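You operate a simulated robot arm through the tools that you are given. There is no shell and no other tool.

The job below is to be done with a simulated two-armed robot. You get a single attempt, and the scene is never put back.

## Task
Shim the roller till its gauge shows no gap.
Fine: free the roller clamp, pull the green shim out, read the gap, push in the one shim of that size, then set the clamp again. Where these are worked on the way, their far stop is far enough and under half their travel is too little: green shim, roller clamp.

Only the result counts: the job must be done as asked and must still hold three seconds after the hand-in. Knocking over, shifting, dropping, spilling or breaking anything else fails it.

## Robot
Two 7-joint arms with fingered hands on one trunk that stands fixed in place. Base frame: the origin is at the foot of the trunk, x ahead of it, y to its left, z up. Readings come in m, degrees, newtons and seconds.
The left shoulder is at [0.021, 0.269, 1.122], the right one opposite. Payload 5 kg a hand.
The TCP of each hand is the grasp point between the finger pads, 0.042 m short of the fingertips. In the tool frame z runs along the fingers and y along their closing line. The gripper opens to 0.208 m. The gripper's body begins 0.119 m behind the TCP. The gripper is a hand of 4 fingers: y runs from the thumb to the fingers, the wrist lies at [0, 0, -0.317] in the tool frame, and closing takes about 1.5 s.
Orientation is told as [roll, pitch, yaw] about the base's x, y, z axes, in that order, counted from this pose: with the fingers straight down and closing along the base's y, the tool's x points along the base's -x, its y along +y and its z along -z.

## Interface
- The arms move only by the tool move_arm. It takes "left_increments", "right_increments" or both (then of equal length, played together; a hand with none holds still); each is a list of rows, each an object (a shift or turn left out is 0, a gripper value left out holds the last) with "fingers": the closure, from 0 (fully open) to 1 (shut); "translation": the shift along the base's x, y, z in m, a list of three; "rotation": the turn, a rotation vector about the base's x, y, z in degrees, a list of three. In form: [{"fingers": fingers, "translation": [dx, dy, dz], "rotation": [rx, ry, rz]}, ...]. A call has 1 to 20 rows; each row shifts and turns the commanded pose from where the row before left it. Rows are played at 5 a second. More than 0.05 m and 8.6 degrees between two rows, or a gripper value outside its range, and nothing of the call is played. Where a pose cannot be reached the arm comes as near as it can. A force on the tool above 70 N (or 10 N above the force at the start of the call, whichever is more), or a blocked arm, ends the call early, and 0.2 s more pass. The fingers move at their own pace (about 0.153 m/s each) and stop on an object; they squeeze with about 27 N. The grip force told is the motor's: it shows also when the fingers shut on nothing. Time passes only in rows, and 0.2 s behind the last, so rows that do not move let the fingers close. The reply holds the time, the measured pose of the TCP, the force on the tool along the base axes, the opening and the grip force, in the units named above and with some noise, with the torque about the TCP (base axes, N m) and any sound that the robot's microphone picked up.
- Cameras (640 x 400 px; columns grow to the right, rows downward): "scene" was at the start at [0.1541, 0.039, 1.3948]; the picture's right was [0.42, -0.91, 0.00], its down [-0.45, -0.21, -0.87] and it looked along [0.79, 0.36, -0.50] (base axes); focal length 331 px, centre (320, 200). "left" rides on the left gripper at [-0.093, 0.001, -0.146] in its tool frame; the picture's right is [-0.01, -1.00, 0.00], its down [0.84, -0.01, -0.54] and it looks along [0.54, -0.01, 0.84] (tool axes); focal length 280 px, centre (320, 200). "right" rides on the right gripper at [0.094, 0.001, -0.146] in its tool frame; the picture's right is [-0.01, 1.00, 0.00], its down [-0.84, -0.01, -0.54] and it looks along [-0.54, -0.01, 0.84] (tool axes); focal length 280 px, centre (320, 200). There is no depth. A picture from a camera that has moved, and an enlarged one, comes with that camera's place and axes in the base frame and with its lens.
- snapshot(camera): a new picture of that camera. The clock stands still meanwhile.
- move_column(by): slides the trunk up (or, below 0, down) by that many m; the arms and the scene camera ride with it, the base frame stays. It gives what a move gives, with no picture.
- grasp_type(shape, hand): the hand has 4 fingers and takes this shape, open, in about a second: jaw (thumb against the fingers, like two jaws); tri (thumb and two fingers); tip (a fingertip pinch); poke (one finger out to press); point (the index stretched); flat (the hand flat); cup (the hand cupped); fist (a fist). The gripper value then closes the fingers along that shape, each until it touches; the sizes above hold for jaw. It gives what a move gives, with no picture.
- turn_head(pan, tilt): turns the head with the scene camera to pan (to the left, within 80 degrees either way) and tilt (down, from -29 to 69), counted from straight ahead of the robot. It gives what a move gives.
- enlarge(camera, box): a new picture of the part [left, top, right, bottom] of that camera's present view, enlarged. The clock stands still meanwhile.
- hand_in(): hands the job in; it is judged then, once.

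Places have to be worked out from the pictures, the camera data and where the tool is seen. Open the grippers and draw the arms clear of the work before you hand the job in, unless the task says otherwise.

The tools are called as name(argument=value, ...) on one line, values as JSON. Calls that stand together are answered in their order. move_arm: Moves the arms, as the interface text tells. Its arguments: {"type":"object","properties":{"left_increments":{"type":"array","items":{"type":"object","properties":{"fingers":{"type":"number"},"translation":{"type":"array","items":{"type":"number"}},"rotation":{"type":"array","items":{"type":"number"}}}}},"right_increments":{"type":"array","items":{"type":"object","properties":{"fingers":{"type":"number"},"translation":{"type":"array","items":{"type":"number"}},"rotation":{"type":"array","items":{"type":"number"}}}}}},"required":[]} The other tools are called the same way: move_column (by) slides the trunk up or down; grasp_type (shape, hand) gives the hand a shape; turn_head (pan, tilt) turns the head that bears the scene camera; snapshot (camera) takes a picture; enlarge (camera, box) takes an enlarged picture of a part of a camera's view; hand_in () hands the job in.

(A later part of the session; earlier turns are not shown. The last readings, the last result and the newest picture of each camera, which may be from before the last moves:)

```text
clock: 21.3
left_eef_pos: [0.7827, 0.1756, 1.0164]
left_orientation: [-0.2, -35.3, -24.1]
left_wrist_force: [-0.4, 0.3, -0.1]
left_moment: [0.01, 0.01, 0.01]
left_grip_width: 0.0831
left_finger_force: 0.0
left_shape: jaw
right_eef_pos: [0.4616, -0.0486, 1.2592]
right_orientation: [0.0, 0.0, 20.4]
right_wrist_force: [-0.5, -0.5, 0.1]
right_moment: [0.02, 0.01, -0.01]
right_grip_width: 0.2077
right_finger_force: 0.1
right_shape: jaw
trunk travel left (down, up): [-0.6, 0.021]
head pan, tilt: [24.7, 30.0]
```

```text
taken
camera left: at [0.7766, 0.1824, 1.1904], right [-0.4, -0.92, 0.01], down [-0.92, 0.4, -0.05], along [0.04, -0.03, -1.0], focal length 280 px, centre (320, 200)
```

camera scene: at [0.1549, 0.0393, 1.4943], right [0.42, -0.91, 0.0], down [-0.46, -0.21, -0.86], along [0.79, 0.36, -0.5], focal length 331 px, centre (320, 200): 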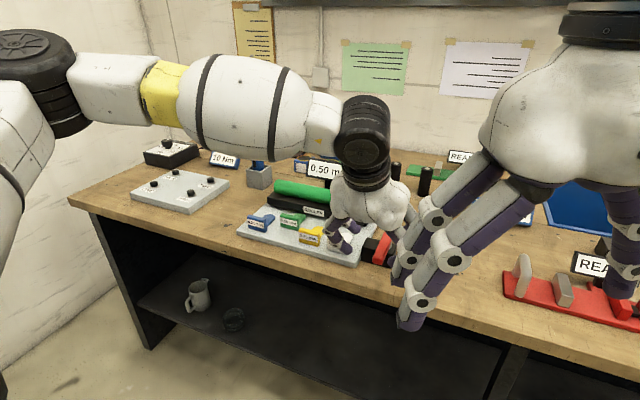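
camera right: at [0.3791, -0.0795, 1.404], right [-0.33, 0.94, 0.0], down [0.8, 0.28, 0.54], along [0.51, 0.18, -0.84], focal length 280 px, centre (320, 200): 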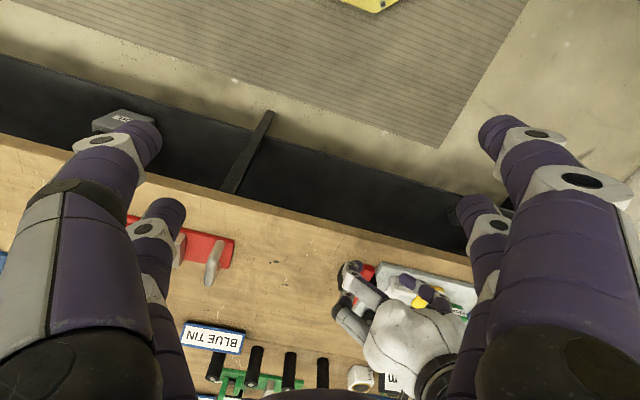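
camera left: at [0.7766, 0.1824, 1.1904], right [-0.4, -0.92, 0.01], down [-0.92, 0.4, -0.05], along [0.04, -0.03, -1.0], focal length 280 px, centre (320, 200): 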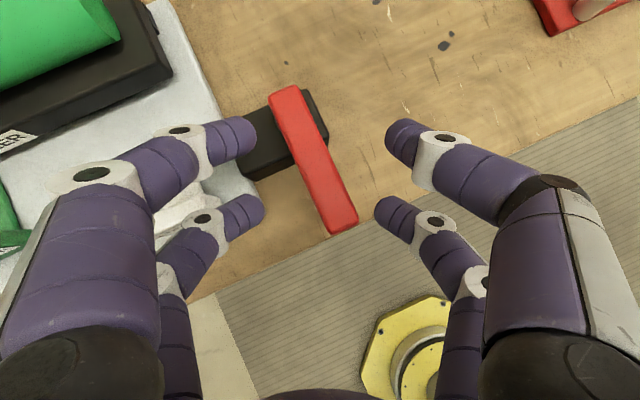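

No reach warning now, and the lever lies between the near fingers. I push gently toward −y (right) to test which way the lever swings.

move_arm(left_increments=[{"translation": [0, -0.01, 0]}, {"translation": [0, -0.01, 0]}, {"translation": [0, -0.005, 0]}, {"translation": [0, -0.005, 0]}])

snapshot(camera="left")

```text
clock: 22.3
left_eef_pos: [0.7819, 0.1468, 1.0163]
left_orientation: [-0.1, -35.2, -24.1]
left_wrist_force: [-0.5, 0.4, 0.1]
left_moment: [-0.04, -0.01, -0.02]
left_grip_width: 0.0831
left_finger_force: 0.0
left_shape: jaw
right_eef_pos: [0.4623, -0.0476, 1.2592]
right_orientation: [0.0, 0.0, 20.5]
right_wrist_force: [0.7, 0.1, -0.3]
right_moment: [-0.03, 0.0, 0.02]
right_grip_width: 0.2078
right_finger_force: 0.0
right_shape: jaw
trunk travel left (down, up): [-0.6, 0.021]
head pan, tilt: [24.7, 30.0]
```

```text
taken
camera left: at [0.7759, 0.1527, 1.1901], right [-0.4, -0.92, 0.01], down [-0.92, 0.4, -0.05], along [0.04, -0.03, -1.0], focal length 280 px, centre (320, 200)
```

left: 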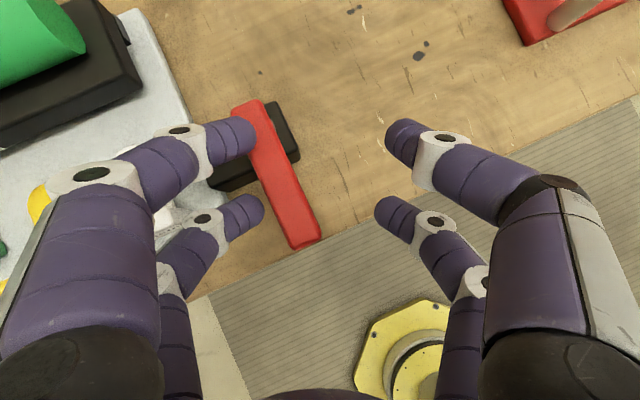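

No contact force yet; the finger is about to touch. I continue in small steps.

move_arm(left_increments=[{"translation": [0, -0.005, 0]}, {"translation": [0, -0.005, 0]}])

move_arm(left_increments=[{"translation": [0, -0.004, 0]}, {"translation": [0, -0.004, 0]}])

snapshot(camera="left")

```text
clock: 22.9
left_eef_pos: [0.7827, 0.1384, 1.0162]
left_orientation: [-0.2, -35.2, -24.0]
left_wrist_force: [-2.1, 2.8, 0.7]
left_moment: [0.14, 0.03, 0.09]
left_grip_width: 0.084
left_finger_force: 0.1
left_shape: jaw
right_eef_pos: [0.4614, -0.0471, 1.2587]
right_orientation: [-0.1, -0.1, 20.5]
right_wrist_force: [-0.1, -0.1, 0.4]
right_moment: [-0.01, 0.01, -0.01]
right_grip_width: 0.2081
right_finger_force: 0.1
right_shape: jaw
trunk travel left (down, up): [-0.6, 0.021]
head pan, tilt: [24.7, 30.0]
```

```text
clock: 23.5
left_eef_pos: [0.7838, 0.1282, 1.015]
left_orientation: [-0.3, -35.2, -24.1]
left_wrist_force: [-2.6, 2.4, 0.8]
left_moment: [0.12, 0.14, 0.19]
left_grip_width: 0.0837
left_finger_force: 0.1
left_shape: jaw
right_eef_pos: [0.4623, -0.0481, 1.2587]
right_orientation: [0.0, 0.0, 20.4]
right_wrist_force: [-0.4, -0.3, -1.0]
right_moment: [0.01, 0.01, 0.01]
right_grip_width: 0.2081
right_finger_force: 0.1
right_shape: jaw
trunk travel left (down, up): [-0.6, 0.021]
head pan, tilt: [24.7, 30.0]
```

```text
taken
camera left: at [0.7765, 0.1343, 1.1895], right [-0.4, -0.92, 0.01], down [-0.92, 0.4, -0.05], along [0.04, -0.03, -1.0], focal length 280 px, centre (320, 200)
```

left: 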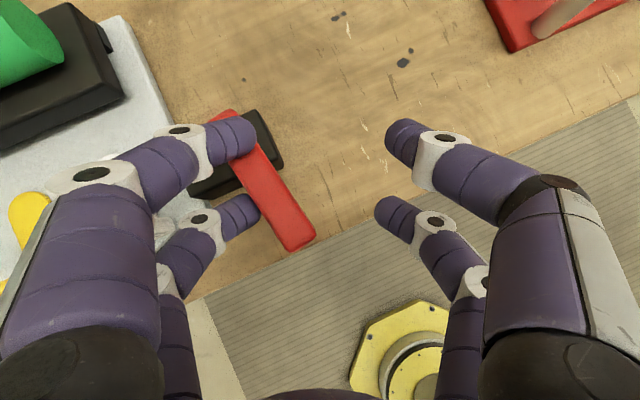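

The lever swings to −y with about 3 N, so that is the freeing direction. I follow its arc about the pivot with the left finger behind it.

move_arm(left_increments=[{"translation": [-0.002, -0.008, 0]}, {"translation": [-0.002, -0.008, 0]}, {"translation": [0.0, -0.01, 0]}, {"translation": [0.001, -0.011, 0]}])

snapshot(camera="left")

enlarge(camera="scene", box=[240, 150, 440, 290])

```text
clock: 24.5
left_eef_pos: [0.7772, 0.1094, 1.018]
left_orientation: [-0.2, -35.4, -24.0]
left_wrist_force: [-0.7, 1.8, -1.4]
left_moment: [0.09, 0.03, 0.04]
left_grip_width: 0.0842
left_finger_force: 0.0
left_shape: jaw
left hand out of reach, approached as far as the arm can: row 3, 4
right_eef_pos: [0.4631, -0.047, 1.2595]
right_orientation: [0.0, 0.1, 20.4]
right_wrist_force: [0.5, 0.1, 0.1]
right_moment: [-0.01, -0.02, -0.01]
right_grip_width: 0.2078
right_finger_force: 0.1
right_shape: jaw
trunk travel left (down, up): [-0.6, 0.021]
head pan, tilt: [24.7, 30.0]
```

```text
taken
camera left: at [0.7709, 0.1135, 1.1921], right [-0.4, -0.92, 0.01], down [-0.92, 0.4, -0.05], along [0.04, -0.03, -1.0], focal length 280 px, centre (320, 200)
```

left: 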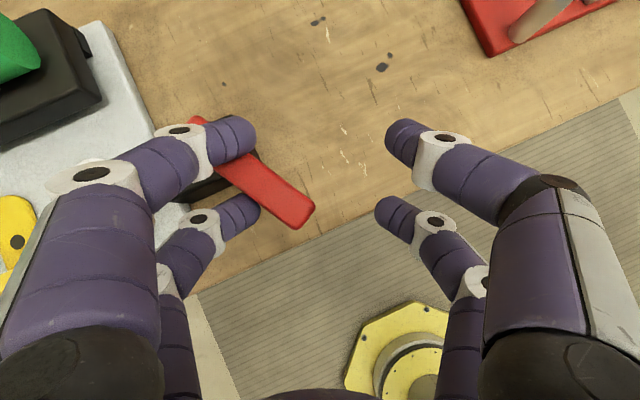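

```text
2.86 times, centred on (340, 220) of scene
camera zoom: at [0.152, 0.039, 1.495], right [0.42, -0.91, 0.0], down [-0.45, -0.21, -0.87], along [0.79, 0.36, -0.5], focal length 946 px, centre (263, 143)
```

zoom: 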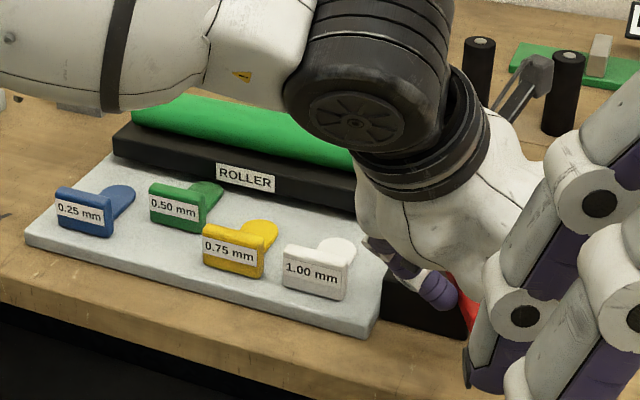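

The lever has turned roughly 26°. The arm hits its limit again, so I turn the hand further to negative yaw while following the arc.

move_arm(left_increments=[{"rotation": [0, 0, -8]}, {"rotation": [0, 0, -8]}, {"translation": [0, -0.008, 0]}, {"translation": [0.002, -0.008, 0]}])

snapshot(camera="left")

```text
clock: 25.5
left_eef_pos: [0.7791, 0.091, 1.0178]
left_orientation: [-0.2, -35.2, -39.9]
left_wrist_force: [-0.1, 0.6, -0.3]
left_moment: [-0.05, 0.03, -0.01]
left_grip_width: 0.0832
left_finger_force: 0.0
left_shape: jaw
right_eef_pos: [0.4626, -0.048, 1.2597]
right_orientation: [0.0, 0.1, 20.5]
right_wrist_force: [0.3, 0.0, 0.3]
right_moment: [-0.01, 0.09, -0.03]
right_grip_width: 0.2078
right_finger_force: 0.2
right_shape: jaw
trunk travel left (down, up): [-0.6, 0.021]
head pan, tilt: [24.7, 30.0]
```

```text
taken
camera left: at [0.7749, 0.0991, 1.1917], right [-0.64, -0.77, 0.01], down [-0.77, 0.63, -0.05], along [0.03, -0.04, -1.0], focal length 280 px, centre (320, 200)
```

left: 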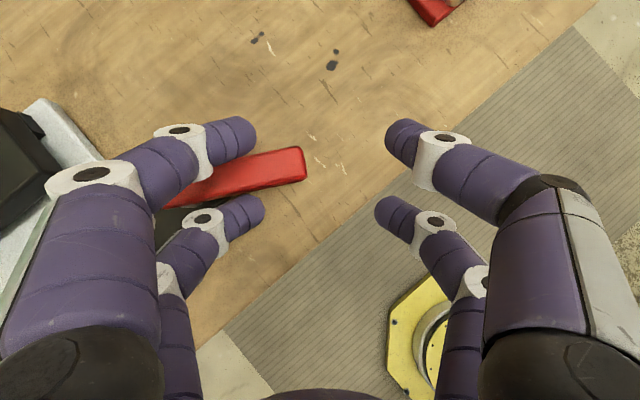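

The lever now lies at about 67° from its start. I keep pushing forward along the tangent until the stop shows as force.

move_arm(left_increments=[{"translation": [0.007, -0.003, 0]}, {"translation": [0.007, -0.003, 0]}, {"translation": [0.007, -0.003, 0]}])

snapshot(camera="left")

```text
clock: 26.3
left_eef_pos: [0.7989, 0.0874, 1.0177]
left_orientation: [-0.3, -35.4, -40.1]
left_wrist_force: [0.4, -0.4, 0.4]
left_moment: [0.0, -0.01, 0.0]
left_grip_width: 0.0831
left_finger_force: 0.0
left_shape: jaw
left hand out of reach, approached as far as the arm can: row 3
right_eef_pos: [0.4624, -0.0481, 1.259]
right_orientation: [0.1, 0.1, 20.4]
right_wrist_force: [-0.5, 0.1, -0.3]
right_moment: [0.0, 0.0, 0.0]
right_grip_width: 0.2079
right_finger_force: 0.1
right_shape: jaw
trunk travel left (down, up): [-0.6, 0.021]
head pan, tilt: [24.7, 30.0]
```

```text
taken
camera left: at [0.7933, 0.0952, 1.1931], right [-0.64, -0.77, 0.01], down [-0.77, 0.63, -0.05], along [0.03, -0.04, -1.0], focal length 280 px, centre (320, 200)
```

left: 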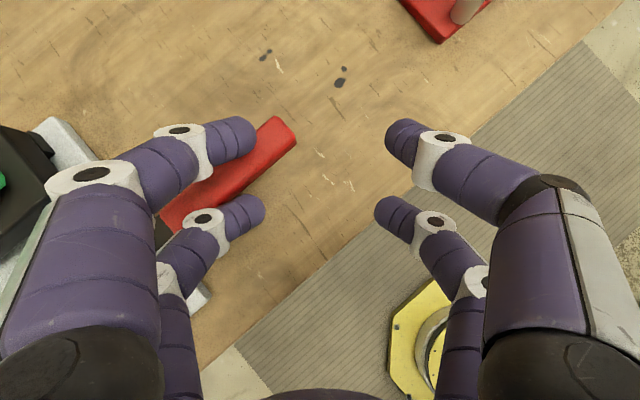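

Lever now near 86°, still no resisting force. I push on a bit with more yaw to find its stop.

move_arm(left_increments=[{"rotation": [0, 0, -8]}, {"translation": [0.006, 0, 0]}, {"translation": [0.006, 0.001, 0]}, {"translation": [0.006, 0.001, 0]}])

snapshot(camera="left")

```text
clock: 27.3
left_eef_pos: [0.8129, 0.091, 1.0232]
left_orientation: [-0.1, -35.4, -48.0]
left_wrist_force: [-27.9, 4.6, 11.3]
left_moment: [0.67, 0.76, 1.31]
left_grip_width: 0.079
left_finger_force: 0.1
left_shape: jaw
right_eef_pos: [0.4612, -0.0475, 1.2601]
right_orientation: [0.0, 0.0, 20.4]
right_wrist_force: [0.1, 0.1, 0.4]
right_moment: [0.03, 0.03, 0.02]
right_grip_width: 0.2078
right_finger_force: 0.1
right_shape: jaw
trunk travel left (down, up): [-0.6, 0.021]
head pan, tilt: [24.7, 30.0]
```

```text
taken
camera left: at [0.8079, 0.0987, 1.1956], right [-0.74, -0.68, 0.01], down [-0.68, 0.74, -0.05], along [0.03, -0.04, -1.0], focal length 280 px, centre (320, 200)
```

left: 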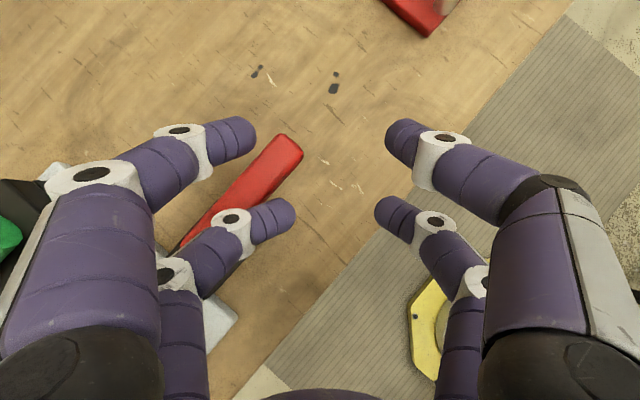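

The push met the stop (about 28 N) with the lever turned nearly 90°. I back off, lift clear, and read the scene.

move_arm(left_increments=[{"translation": [-0.01, 0, 0]}, {"translation": [-0.015, 0.005, 0]}, {"translation": [-0.02, 0.01, 0.01]}, {"translation": [-0.02, 0.02, 0.03]}, {"translation": [-0.02, 0.03, 0.03], "rotation": [0, 0, 8]}, {"translation": [-0.02, 0.03, 0.02], "rotation": [0, 0, 8]}, {"translation": [-0.02, 0.04, 0.02], "rotation": [0, 0, 8]}, {"translation": [-0.03, 0.03, 0], "rotation": [0, 0, 8]}])

snapshot(camera="scene")

enlarge(camera="scene", box=[240, 150, 440, 290])

```text
clock: 29.1
left_eef_pos: [0.6619, 0.2551, 1.1278]
left_orientation: [-0.2, -35.2, -15.8]
left_wrist_force: [-0.5, 0.4, -0.5]
left_moment: [-0.05, -0.04, -0.03]
left_grip_width: 0.083
left_finger_force: 0.0
left_shape: jaw
right_eef_pos: [0.4629, -0.047, 1.2578]
right_orientation: [0.0, 0.0, 20.3]
right_wrist_force: [-0.7, 0.8, 0.4]
right_moment: [-0.04, -0.07, 0.03]
right_grip_width: 0.2078
right_finger_force: 0.0
right_shape: jaw
trunk travel left (down, up): [-0.6, 0.021]
head pan, tilt: [24.7, 30.0]
```

```text
taken
camera scene: at [0.152, 0.0396, 1.495], right [0.42, -0.91, 0.0], down [-0.45, -0.21, -0.87], along [0.79, 0.36, -0.5], focal length 331 px, centre (320, 200)
```

scene: 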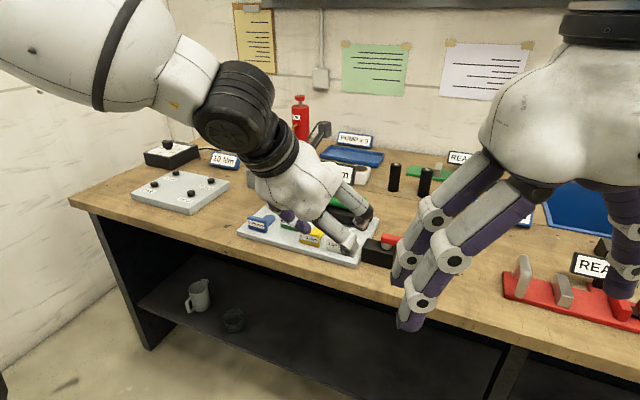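

```text
2.86 times, centred on (340, 220) of scene
camera zoom: at [0.152, 0.0396, 1.495], right [0.42, -0.91, 0.0], down [-0.45, -0.21, -0.87], along [0.79, 0.36, -0.5], focal length 946 px, centre (263, 143)
```

zoom: 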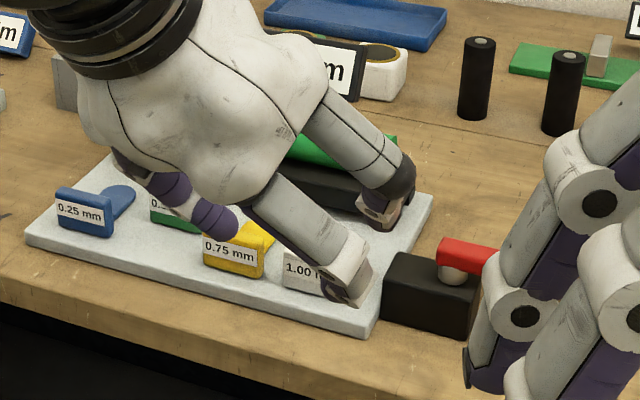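

The clamp is freed: the lever now points to −y. Next comes pulling the green shim: I want the jaws to close front-to-back on its handle, straddling the tongue, so I turn the hand about its own axis toward −90° with a 25° forward tilt, and move the right hand aside.

move_arm(left_increments=[{"translation": [-0.01, 0.02, 0], "rotation": [0, 0, 8]}, {"translation": [-0.01, 0.02, 0], "rotation": [0, 0, 7.8]}, {"translation": [0, 0.02, 0], "rotation": [0, 5, 0]}, {"translation": [0, 0.02, 0], "rotation": [0, 5.2, 0]}, {"translation": [0, 0.02, 0], "rotation": [3.381, 0, -7.25]}, {"translation": [0, 0.02, 0], "rotation": [3.381, 0, -7.25]}, {"translation": [0, 0.02, 0], "rotation": [3.381, 0, -7.25]}, {"translation": [0, 0.02, 0], "rotation": [3.381, 0, -7.25]}, {"rotation": [3.381, 0, -7.25]}, {"rotation": [3.381, 0, -7.25]}, {"rotation": [3.381, 0, -7.25]}, {"rotation": [3.381, 0, -7.25]}], right_increments=[{"translation": [-0.02, -0.04, 0]}, {"translation": [-0.02, -0.04, 0]}, {"translation": [-0.02, -0.04, 0]}, {"translation": [-0.02, -0.04, 0]}, {"translation": [-0.02, -0.04, 0]}, {"translation": [-0.01, -0.04, 0]}, {"translation": [0, 0, 0]}, {"translation": [0, 0, 0]}, {"translation": [0, 0, 0]}, {"translation": [0, 0, 0]}, {"translation": [0, 0, 0]}, {"translation": [0, 0, 0]}])

snapshot(camera="scene")

snapshot(camera="left")

```text
clock: 31.7
left_eef_pos: [0.6432, 0.4129, 1.1285]
left_orientation: [22.5, -10.6, -66.3]
left_wrist_force: [1.1, -0.1, -0.6]
left_moment: [0.01, 0.03, -0.01]
left_grip_width: 0.0835
left_finger_force: 0.0
left_shape: jaw
right_eef_pos: [0.3533, -0.2873, 1.2597]
right_orientation: [0.0, 0.0, 20.4]
right_wrist_force: [0.2, 0.5, 0.7]
right_moment: [0.0, -0.02, 0.01]
right_grip_width: 0.2078
right_finger_force: 0.0
right_shape: jaw
trunk travel left (down, up): [-0.6, 0.021]
head pan, tilt: [24.7, 30.0]
```

```text
taken
camera scene: at [0.1521, 0.0389, 1.495], right [0.42, -0.91, 0.0], down [-0.45, -0.21, -0.87], along [0.79, 0.36, -0.5], focal length 331 px, centre (320, 200)
```

scene: 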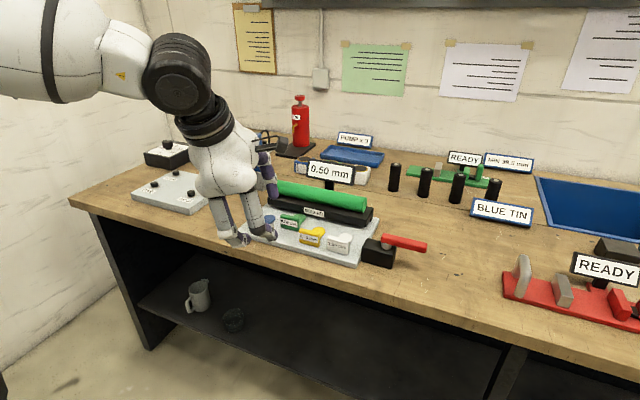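

```text
taken
camera left: at [0.6182, 0.3316, 1.2797], right [-0.81, -0.45, -0.37], down [-0.57, 0.75, 0.33], along [0.13, 0.48, -0.87], focal length 280 px, centre (320, 200)
```

left: 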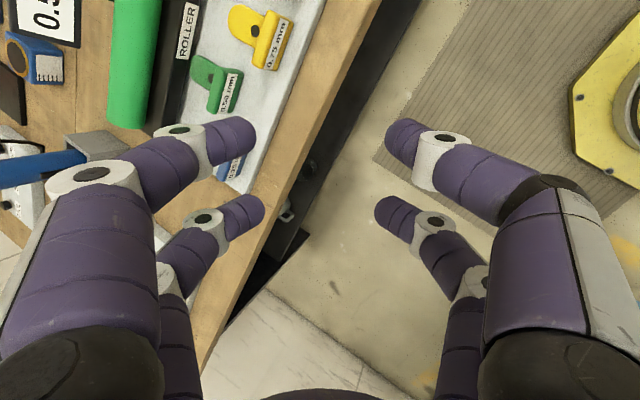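

The turn works without limits. I finish turning to −90°, lower the tilt to about 14°, and move toward the green shim at safe height.

move_arm(left_increments=[{"rotation": [3.381, 0, -7.25]}, {"rotation": [3.381, 0, -7.25]}, {"rotation": [3.381, 0, -7.25]}, {"rotation": [0.845, 0, -1.81]}, {"translation": [0.03, 0.01, -0.01], "rotation": [0, 5.5, 0]}, {"translation": [0.03, 0.02, -0.01], "rotation": [0, 5.5, 0]}, {"translation": [0.03, 0.02, -0.01]}, {"translation": [0.03, 0.01, -0.01]}])

snapshot(camera="left")

enlarge(camera="scene", box=[200, 130, 400, 270])

```text
clock: 33.5
left_eef_pos: [0.7625, 0.4734, 1.0898]
left_orientation: [13.7, 0.0, -90.2]
left_wrist_force: [0.1, 0.7, 0.5]
left_moment: [-0.03, 0.08, 0.0]
left_grip_width: 0.0832
left_finger_force: 0.1
left_shape: jaw
right_eef_pos: [0.3531, -0.2883, 1.2591]
right_orientation: [0.0, 0.0, 20.5]
right_wrist_force: [0.9, -0.1, -0.5]
right_moment: [0.0, 0.08, -0.01]
right_grip_width: 0.2082
right_finger_force: 0.2
right_shape: jaw
trunk travel left (down, up): [-0.6, 0.021]
head pan, tilt: [24.7, 30.0]
```

```text
taken
camera left: at [0.728, 0.3808, 1.2325], right [-0.97, -0.01, -0.24], down [-0.14, 0.84, 0.52], along [0.19, 0.54, -0.82], focal length 280 px, centre (320, 200)
```

left: 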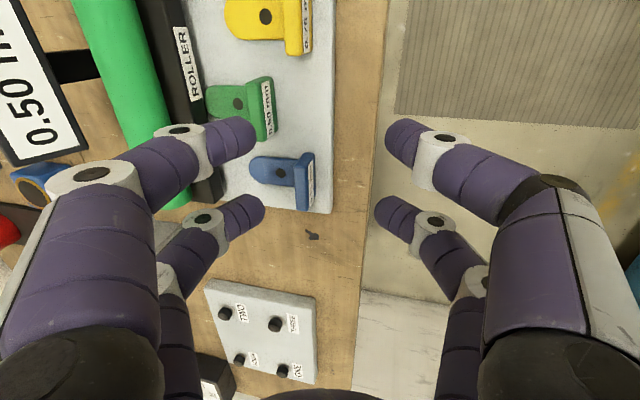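

```text
2.86 times, centred on (300, 200) of scene
camera zoom: at [0.1527, 0.0389, 1.4949], right [0.42, -0.91, 0.0], down [-0.45, -0.21, -0.87], along [0.79, 0.36, -0.5], focal length 946 px, centre (377, 200)
```

zoom: 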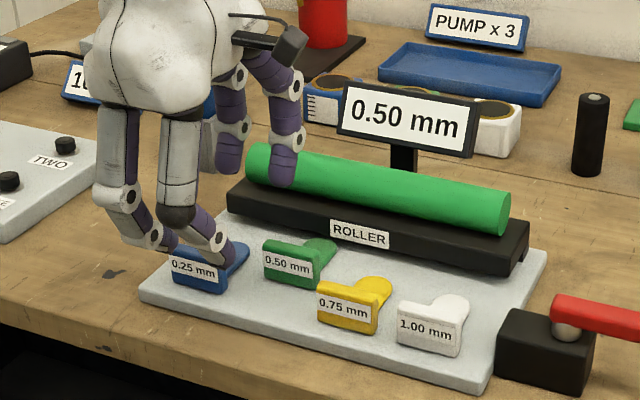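

The view is good. I enlarge both views of the green handle to fix its place precisely.

enlarge(camera="left", box=[180, 50, 340, 220])

enlarge(camera="scene", box=[240, 200, 350, 260])

```text
2.35 times, centred on (260, 135) of left
camera zoom: at [0.728, 0.3808, 1.2325], right [-0.97, -0.01, -0.24], down [-0.14, 0.84, 0.52], along [0.19, 0.54, -0.82], focal length 660 px, centre (461, 353)
```

zoom: 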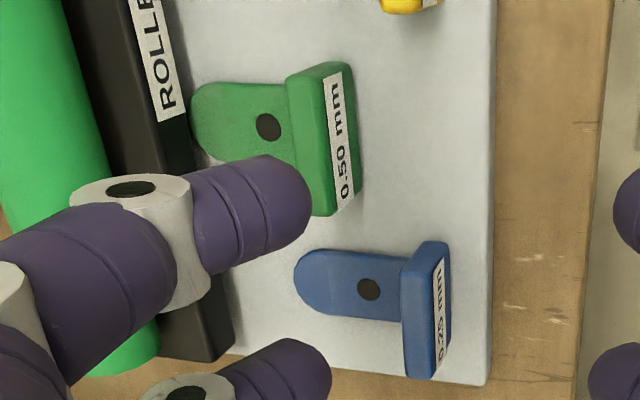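

```text
5.82 times, centred on (295, 230) of scene
camera zoom: at [0.1527, 0.0389, 1.4949], right [0.42, -0.91, 0.0], down [-0.45, -0.21, -0.87], along [0.79, 0.36, -0.5], focal length 1927 px, centre (466, 26)
```

zoom: 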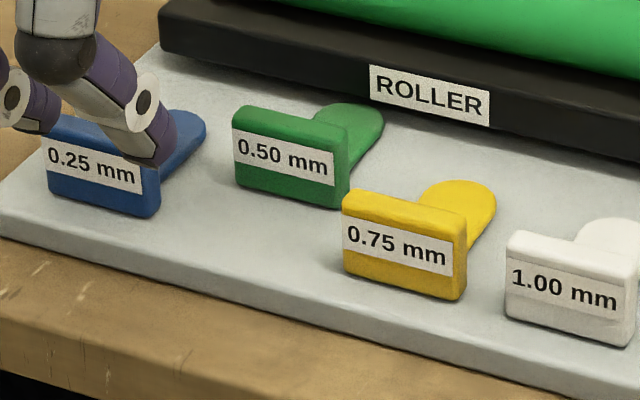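

Green handle: x 0.855–0.872, y centre ≈0.466, top z≈0.95; roller base front at x≈0.945. I'll hook the far fingers behind the handle; to keep those fingers straight I open to about 0.145 m, and reduce the tilt to about 5°.

move_arm(left_increments=[{"fingers": 0.3, "rotation": [0, 4.5, 0]}, {"fingers": 0.3, "rotation": [0, 4.2, 0]}, {"translation": [0, -0.007, 0]}, {"translation": [0, 0, 0]}])

snapshot(camera="left")

enlarge(camera="scene", box=[180, 110, 380, 270])

```text
clock: 34.5
left_eef_pos: [0.7604, 0.4673, 1.0891]
left_orientation: [5.0, 0.0, -90.2]
left_wrist_force: [0.5, 0.0, 0.5]
left_moment: [-0.03, -0.01, 0.02]
left_grip_width: 0.1452
left_finger_force: 0.0
left_shape: jaw
right_eef_pos: [0.3523, -0.2871, 1.261]
right_orientation: [-0.1, 0.1, 20.5]
right_wrist_force: [0.6, 1.2, -0.1]
right_moment: [-0.05, -0.03, 0.0]
right_grip_width: 0.2076
right_finger_force: 0.0
right_shape: jaw
trunk travel left (down, up): [-0.6, 0.021]
head pan, tilt: [24.7, 30.0]
```

```text
taken
camera left: at [0.7492, 0.3745, 1.2356], right [-1.0, -0.01, -0.09], down [-0.06, 0.84, 0.54], along [0.07, 0.54, -0.84], focal length 280 px, centre (320, 200)
```

left: 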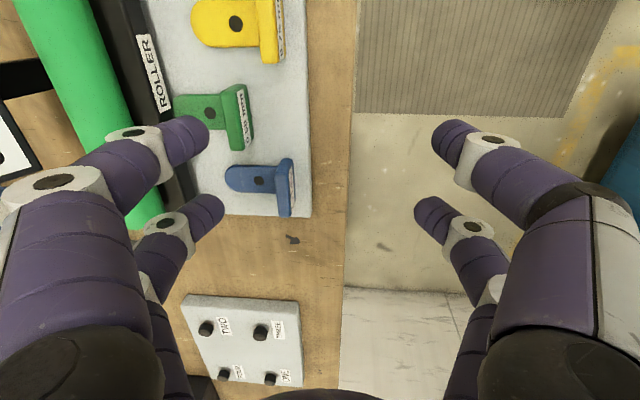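

```text
2.50 times, centred on (280, 190) of scene
camera zoom: at [0.1518, 0.0393, 1.4951], right [0.42, -0.91, 0.0], down [-0.45, -0.21, -0.87], along [0.79, 0.36, -0.5], focal length 828 px, centre (420, 225)
```

zoom: 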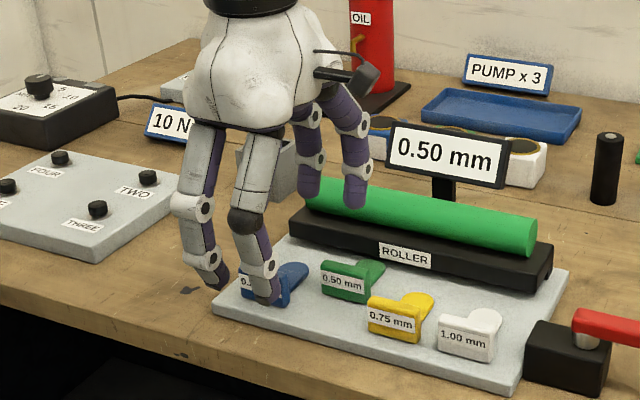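

Fingers are straighter now. I move above the hook position (far fingers just behind the handle, still above it) and check.

move_arm(left_increments=[{"translation": [0.015, 0, -0.02]}, {"translation": [0.015, -0.001, -0.02]}, {"translation": [0.0156, 0, -0.019]}, {"translation": [0, 0, 0]}])

snapshot(camera="left")

enlarge(camera="scene", box=[180, 110, 380, 270])

```text
clock: 35.5
left_eef_pos: [0.8064, 0.4639, 1.0309]
left_orientation: [5.1, 0.0, -90.1]
left_wrist_force: [-0.6, 0.4, 0.4]
left_moment: [-0.01, -0.08, 0.04]
left_grip_width: 0.1452
left_finger_force: 0.0
left_shape: jaw
right_eef_pos: [0.3528, -0.2886, 1.2609]
right_orientation: [0.0, -0.1, 20.6]
right_wrist_force: [-0.4, 0.1, 0.1]
right_moment: [-0.01, -0.07, 0.0]
right_grip_width: 0.2079
right_finger_force: 0.0
right_shape: jaw
trunk travel left (down, up): [-0.6, 0.021]
head pan, tilt: [24.7, 30.0]
```

```text
taken
camera left: at [0.7943, 0.3713, 1.1771], right [-1.0, -0.01, -0.09], down [-0.06, 0.84, 0.54], along [0.07, 0.54, -0.84], focal length 280 px, centre (320, 200)
```

left: 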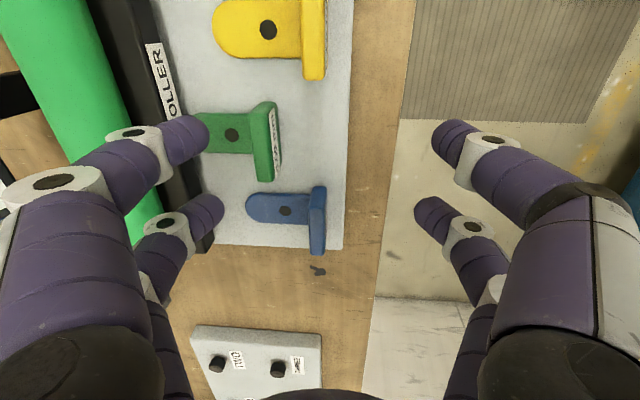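

```text
2.50 times, centred on (280, 190) of scene
camera zoom: at [0.1511, 0.0389, 1.4953], right [0.42, -0.91, 0.0], down [-0.45, -0.21, -0.87], along [0.79, 0.36, -0.5], focal length 828 px, centre (420, 225)
```

zoom: 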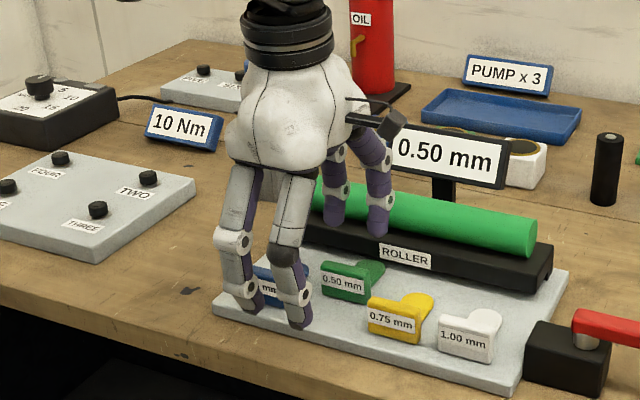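

I enlarge the wrist view to check lateral centring on the green handle.

enlarge(camera="left", box=[170, 80, 350, 260])

```text
2.22 times, centred on (260, 170) of left
camera zoom: at [0.7943, 0.3713, 1.1771], right [-1.0, -0.01, -0.09], down [-0.06, 0.84, 0.54], along [0.07, 0.54, -0.84], focal length 623 px, centre (453, 267)
```

zoom: 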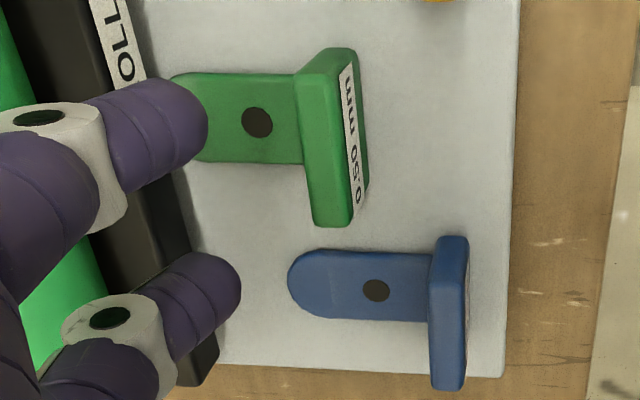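

Centred within 2–3 mm. I lower the hand so the far fingers come down behind the green handle, tips to about z 0.93.

move_arm(left_increments=[{"translation": [0, 0.002, -0.02]}, {"translation": [0, 0, -0.02]}, {"translation": [0, 0, -0.015]}, {"translation": [0, 0, -0.01]}])

snapshot(camera="left")

enlarge(camera="scene", box=[200, 130, 360, 270])

```text
clock: 36.5
left_eef_pos: [0.8064, 0.4685, 0.9644]
left_orientation: [4.9, 0.0, -90.2]
left_wrist_force: [-0.6, -0.6, -0.1]
left_moment: [-0.01, 0.06, 0.01]
left_grip_width: 0.145
left_finger_force: 0.0
left_shape: jaw
right_eef_pos: [0.3522, -0.289, 1.2619]
right_orientation: [0.0, 0.0, 20.5]
right_wrist_force: [1.4, -0.4, -0.6]
right_moment: [0.03, 0.03, -0.03]
right_grip_width: 0.2078
right_finger_force: 0.1
right_shape: jaw
trunk travel left (down, up): [-0.6, 0.021]
head pan, tilt: [24.7, 30.0]
```

```text
taken
camera left: at [0.7945, 0.3749, 1.1106], right [-1.0, -0.01, -0.09], down [-0.06, 0.84, 0.54], along [0.07, 0.54, -0.84], focal length 280 px, centre (320, 200)
```

left: 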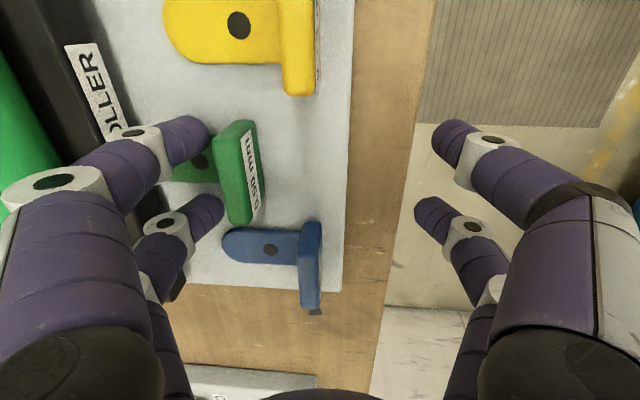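

```text
2.86 times, centred on (280, 200) of scene
camera zoom: at [0.1523, 0.0389, 1.495], right [0.42, -0.91, 0.0], down [-0.45, -0.21, -0.87], along [0.79, 0.36, -0.5], focal length 946 px, centre (434, 200)
```

zoom: 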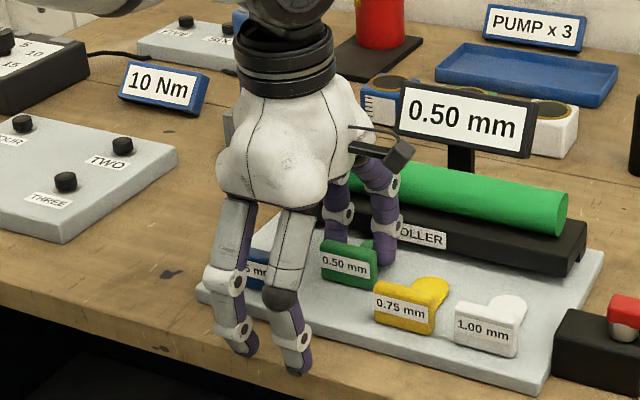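

The far fingers are down behind the handle with no contact force. I pull toward the robot in small steps.

move_arm(left_increments=[{"translation": [-0.008, 0, 0]}, {"translation": [-0.008, 0, 0]}, {"translation": [-0.008, 0, 0]}])

snapshot(camera="left")

```text
clock: 37.3
left_eef_pos: [0.7833, 0.4685, 0.965]
left_orientation: [5.1, 0.0, -90.0]
left_wrist_force: [0.1, -1.0, -0.2]
left_moment: [0.0, -0.08, -0.03]
left_grip_width: 0.146
left_finger_force: 0.1
left_shape: jaw
right_eef_pos: [0.3518, -0.2892, 1.2597]
right_orientation: [0.1, 0.0, 20.5]
right_wrist_force: [0.0, 0.2, 0.9]
right_moment: [-0.02, -0.02, -0.03]
right_grip_width: 0.2079
right_finger_force: 0.0
right_shape: jaw
trunk travel left (down, up): [-0.6, 0.021]
head pan, tilt: [24.7, 30.0]
```

```text
taken
camera left: at [0.771, 0.3754, 1.1107], right [-1.0, -0.01, -0.09], down [-0.06, 0.84, 0.54], along [0.07, 0.54, -0.84], focal length 280 px, centre (320, 200)
```

left: 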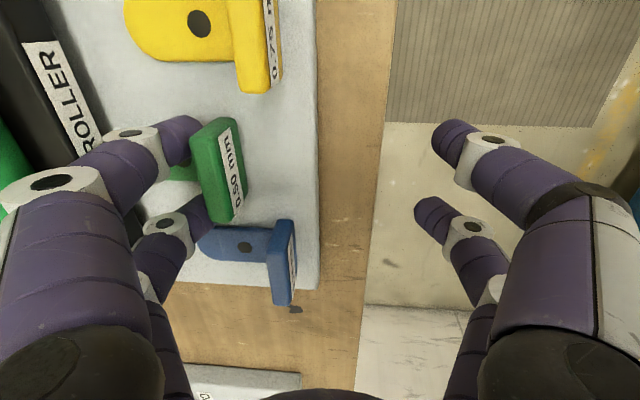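

The green handle is being carried along. I keep pulling until it meets its outer stop.

move_arm(left_increments=[{"translation": [-0.008, 0, 0]}, {"translation": [-0.008, 0, 0]}, {"translation": [-0.008, 0, 0]}, {"translation": [-0.006, 0, 0]}])

snapshot(camera="left")

enlarge(camera="scene", box=[200, 130, 400, 270])

```text
clock: 38.3
left_eef_pos: [0.7507, 0.4682, 0.9656]
left_orientation: [5.1, 0.1, -90.3]
left_wrist_force: [1.0, 0.2, -0.3]
left_moment: [0.03, -0.06, 0.07]
left_grip_width: 0.146
left_finger_force: 0.2
left_shape: jaw
right_eef_pos: [0.3523, -0.288, 1.2604]
right_orientation: [0.0, 0.0, 20.4]
right_wrist_force: [1.3, 0.8, 0.0]
right_moment: [-0.03, 0.0, 0.0]
right_grip_width: 0.2079
right_finger_force: 0.1
right_shape: jaw
trunk travel left (down, up): [-0.6, 0.021]
head pan, tilt: [24.7, 30.0]
```

```text
taken
camera left: at [0.7407, 0.3749, 1.1116], right [-1.0, -0.01, -0.09], down [-0.06, 0.84, 0.54], along [0.07, 0.54, -0.84], focal length 280 px, centre (320, 200)
```

left: 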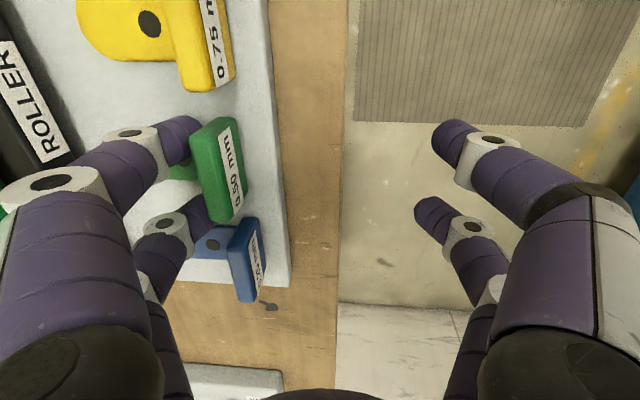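

```text
2.86 times, centred on (300, 200) of scene
camera zoom: at [0.1519, 0.039, 1.495], right [0.42, -0.91, 0.0], down [-0.45, -0.21, -0.87], along [0.79, 0.36, -0.5], focal length 946 px, centre (377, 200)
```

zoom: 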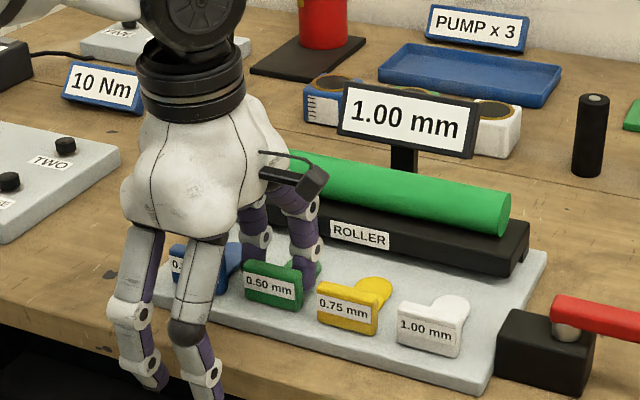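

The gauge now reads 1.00 mm. I pull a little further to see if there is a stop.

move_arm(left_increments=[{"translation": [-0.004, 0, 0]}, {"translation": [-0.004, 0, 0]}])

enlarge(camera="scene", box=[200, 130, 400, 270])

snapshot(camera="left")

```text
clock: 38.9
left_eef_pos: [0.7449, 0.468, 0.965]
left_orientation: [5.2, 0.0, -90.2]
left_wrist_force: [4.5, -0.7, -1.1]
left_moment: [-0.02, -0.07, 0.04]
left_grip_width: 0.1465
left_finger_force: 0.0
left_shape: jaw
right_eef_pos: [0.3516, -0.2884, 1.2606]
right_orientation: [0.1, -0.1, 20.4]
right_wrist_force: [-0.2, -0.4, 0.1]
right_moment: [0.0, 0.01, -0.01]
right_grip_width: 0.208
right_finger_force: 0.1
right_shape: jaw
trunk travel left (down, up): [-0.6, 0.021]
head pan, tilt: [24.7, 30.0]
```

```text
2.86 times, centred on (300, 200) of scene
camera zoom: at [0.1523, 0.039, 1.495], right [0.42, -0.91, 0.0], down [-0.45, -0.21, -0.87], along [0.79, 0.36, -0.5], focal length 946 px, centre (377, 200)
```

zoom: 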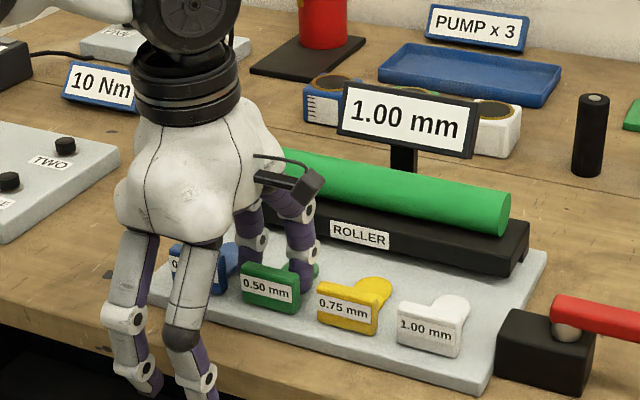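

```text
taken
camera left: at [0.7333, 0.3751, 1.1116], right [-1.0, -0.01, -0.09], down [-0.06, 0.84, 0.54], along [0.07, 0.54, -0.84], focal length 280 px, centre (320, 200)
```

left: 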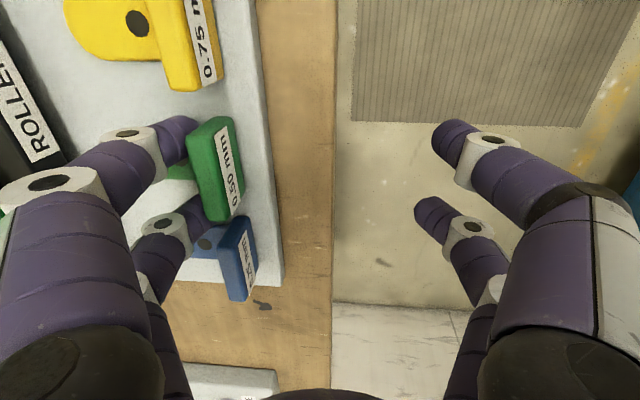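

The stop shows as a light 4–5 N; the green shim is out and the gauge reads 1.00 mm, so the white 1.00 mm shim is the one. I back off the hook, lift clear and check that green stays.

move_arm(left_increments=[{"translation": [0.007, 0, 0]}, {"translation": [0.006, 0, 0]}, {"translation": [0, 0, 0.02]}, {"translation": [0, 0, 0.03]}, {"translation": [-0.02, -0.02, 0.03]}, {"fingers": 0.6, "translation": [-0.03, -0.03, 0.02], "rotation": [0, -7.5, 0]}, {"translation": [0, -0.04, 0], "rotation": [0, -7.5, 0]}, {"translation": [0, -0.04, 0], "rotation": [0, -7.5, 0]}, {"translation": [0, -0.04, 0], "rotation": [0, -7.5, 0]}])

snapshot(camera="scene")

snapshot(camera="left")

enlarge(camera="scene", box=[200, 130, 400, 270])

```text
clock: 40.9
left_eef_pos: [0.7074, 0.2972, 1.0646]
left_orientation: [35.1, 0.0, -90.1]
left_wrist_force: [1.6, -1.9, 0.8]
left_moment: [0.03, 0.11, 0.0]
left_grip_width: 0.0833
left_finger_force: 0.0
left_shape: jaw
right_eef_pos: [0.3541, -0.2879, 1.2598]
right_orientation: [-0.1, 0.1, 20.5]
right_wrist_force: [1.2, -0.5, 0.5]
right_moment: [0.04, 0.14, -0.02]
right_grip_width: 0.2076
right_finger_force: 0.0
right_shape: jaw
trunk travel left (down, up): [-0.6, 0.021]
head pan, tilt: [24.7, 30.0]
```

```text
taken
camera scene: at [0.1535, 0.039, 1.4947], right [0.42, -0.91, 0.0], down [-0.46, -0.21, -0.87], along [0.79, 0.36, -0.5], focal length 331 px, centre (320, 200)
```

scene: 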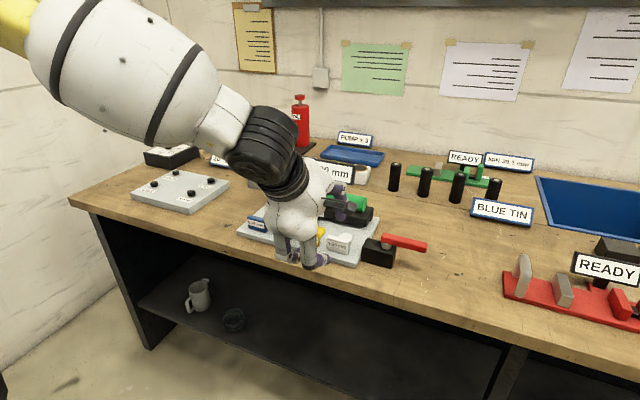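

```text
taken
camera left: at [0.624, 0.2046, 1.1866], right [-0.82, -0.01, -0.57], down [-0.32, 0.84, 0.44], along [0.48, 0.54, -0.69], focal length 280 px, centre (320, 200)
```

left: 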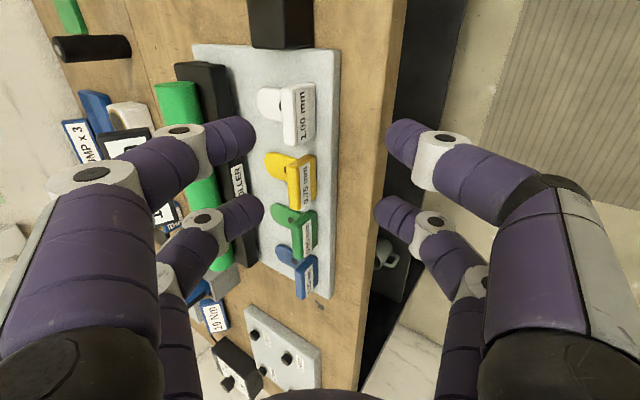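

```text
2.86 times, centred on (300, 200) of scene
camera zoom: at [0.1535, 0.039, 1.4947], right [0.42, -0.91, 0.0], down [-0.46, -0.21, -0.87], along [0.79, 0.36, -0.5], focal length 946 px, centre (377, 200)
```

zoom: 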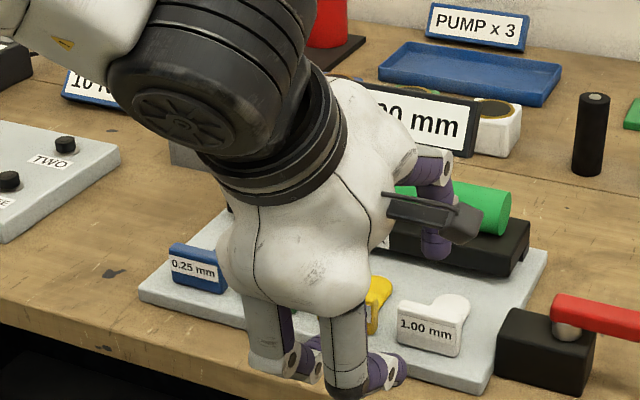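

Green stays out in line with the others. I enlarge the wrist view to fix the white handle's place.

enlarge(camera="left", box=[230, 40, 350, 160])

enlarge(camera="scene", box=[300, 200, 400, 280])

```text
3.33 times, centred on (290, 100) of left
camera zoom: at [0.624, 0.2046, 1.1866], right [-0.82, -0.01, -0.57], down [-0.32, 0.84, 0.44], along [0.48, 0.54, -0.69], focal length 935 px, centre (420, 533)
```

zoom: 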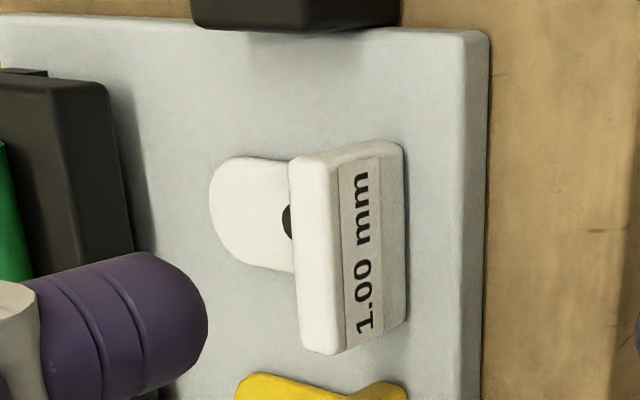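

```text
5.00 times, centred on (350, 240) of scene
camera zoom: at [0.1535, 0.039, 1.4947], right [0.42, -0.91, 0.0], down [-0.46, -0.21, -0.87], along [0.79, 0.36, -0.5], focal length 1656 px, centre (170, 0)
```

zoom: 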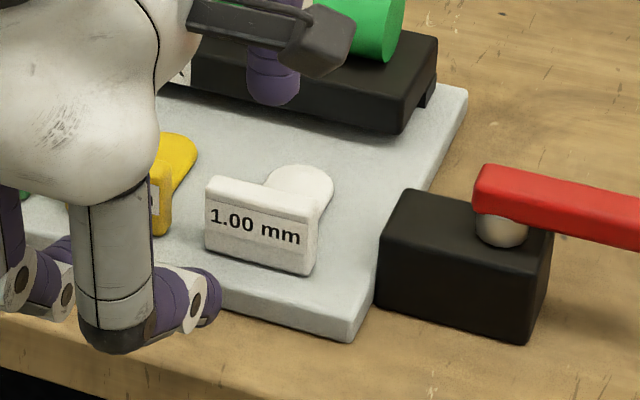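

White handle: y 0.264–0.327, front face x≈0.817. With the tilt the near fingers point forward; I bring them low in front of the white handle (TCP y≈0.289, z≈1.003), clear of the yellow shim and the clamp block.

move_arm(left_increments=[{"translation": [0.02, -0.004, -0.02]}, {"translation": [0.025, -0.004, -0.02]}, {"translation": [0.03, 0, -0.0215]}, {"translation": [0, 0, 0]}])

snapshot(camera="left")

enlarge(camera="scene", box=[280, 180, 420, 290])

```text
clock: 41.9
left_eef_pos: [0.7824, 0.2885, 1.0073]
left_orientation: [35.2, 0.0, -90.2]
left_wrist_force: [-0.3, -1.0, 1.7]
left_moment: [0.05, -0.04, 0.02]
left_grip_width: 0.0833
left_finger_force: 0.1
left_shape: jaw
right_eef_pos: [0.3513, -0.2872, 1.2607]
right_orientation: [0.0, -0.1, 20.3]
right_wrist_force: [-1.0, 0.0, -0.2]
right_moment: [0.03, -0.21, 0.01]
right_grip_width: 0.2081
right_finger_force: 0.1
right_shape: jaw
trunk travel left (down, up): [-0.6, 0.021]
head pan, tilt: [24.7, 30.0]
```

```text
taken
camera left: at [0.6994, 0.1961, 1.128], right [-0.82, -0.01, -0.58], down [-0.32, 0.84, 0.43], along [0.48, 0.54, -0.69], focal length 280 px, centre (320, 200)
```

left: 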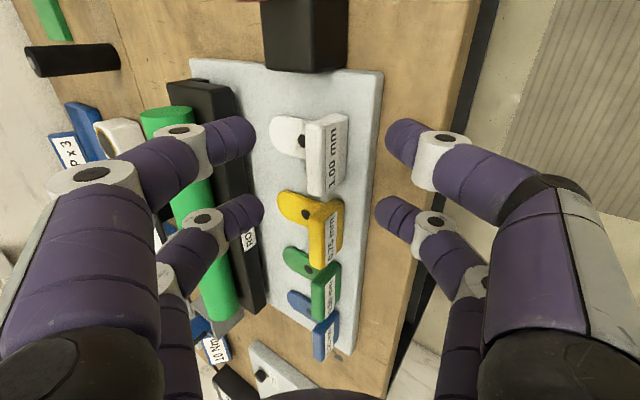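

```text
3.64 times, centred on (350, 235) of scene
camera zoom: at [0.1502, 0.0387, 1.4955], right [0.42, -0.91, 0.0], down [-0.45, -0.21, -0.87], along [0.79, 0.36, -0.5], focal length 1204 px, centre (211, 73)
```

zoom: 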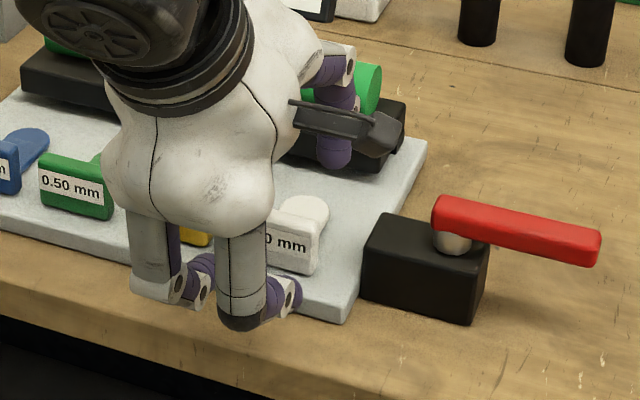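

Geometry checks out. I move forward to meet the white handle and start pushing gently.

move_arm(left_increments=[{"translation": [0.01, 0, -0.003]}, {"translation": [0.01, 0, 0]}, {"translation": [0.01, 0, 0]}, {"translation": [0.008, 0, 0]}])

snapshot(camera="left")

enlarge(camera="scene", box=[280, 180, 420, 290])

```text
clock: 42.9
left_eef_pos: [0.8214, 0.2904, 1.0013]
left_orientation: [35.0, 0.1, -90.2]
left_wrist_force: [0.6, 0.6, -0.2]
left_moment: [0.0, 0.04, 0.02]
left_grip_width: 0.0833
left_finger_force: 0.0
left_shape: jaw
right_eef_pos: [0.353, -0.2871, 1.2609]
right_orientation: [0.0, -0.1, 20.4]
right_wrist_force: [1.1, -0.1, 0.2]
right_moment: [-0.01, 0.07, 0.02]
right_grip_width: 0.208
right_finger_force: 0.1
right_shape: jaw
trunk travel left (down, up): [-0.6, 0.021]
head pan, tilt: [24.7, 30.0]
```

```text
taken
camera left: at [0.7381, 0.1977, 1.1214], right [-0.82, -0.01, -0.57], down [-0.32, 0.84, 0.44], along [0.48, 0.54, -0.69], focal length 280 px, centre (320, 200)
```

left: 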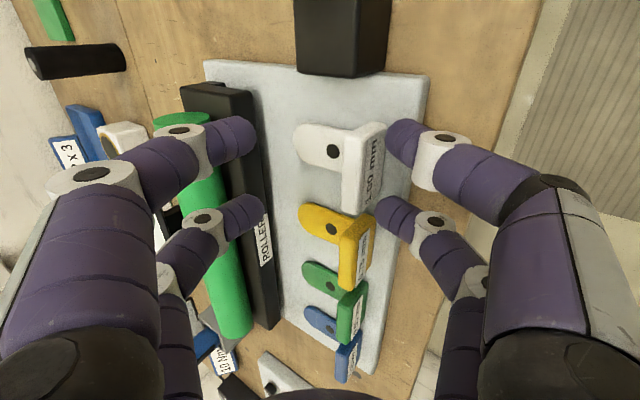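

```text
3.64 times, centred on (350, 235) of scene
camera zoom: at [0.1526, 0.0391, 1.4949], right [0.42, -0.91, 0.0], down [-0.45, -0.21, -0.87], along [0.79, 0.36, -0.5], focal length 1204 px, centre (211, 73)
```

zoom: 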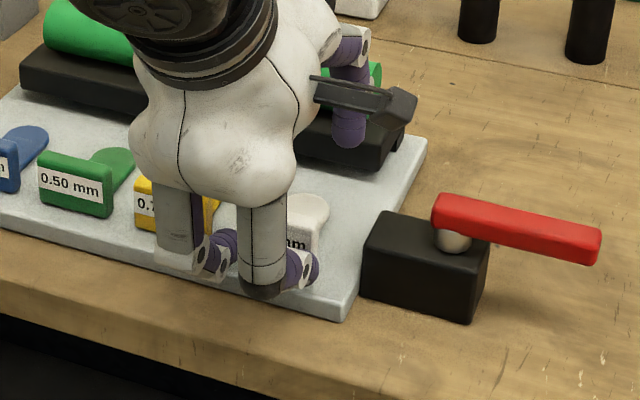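

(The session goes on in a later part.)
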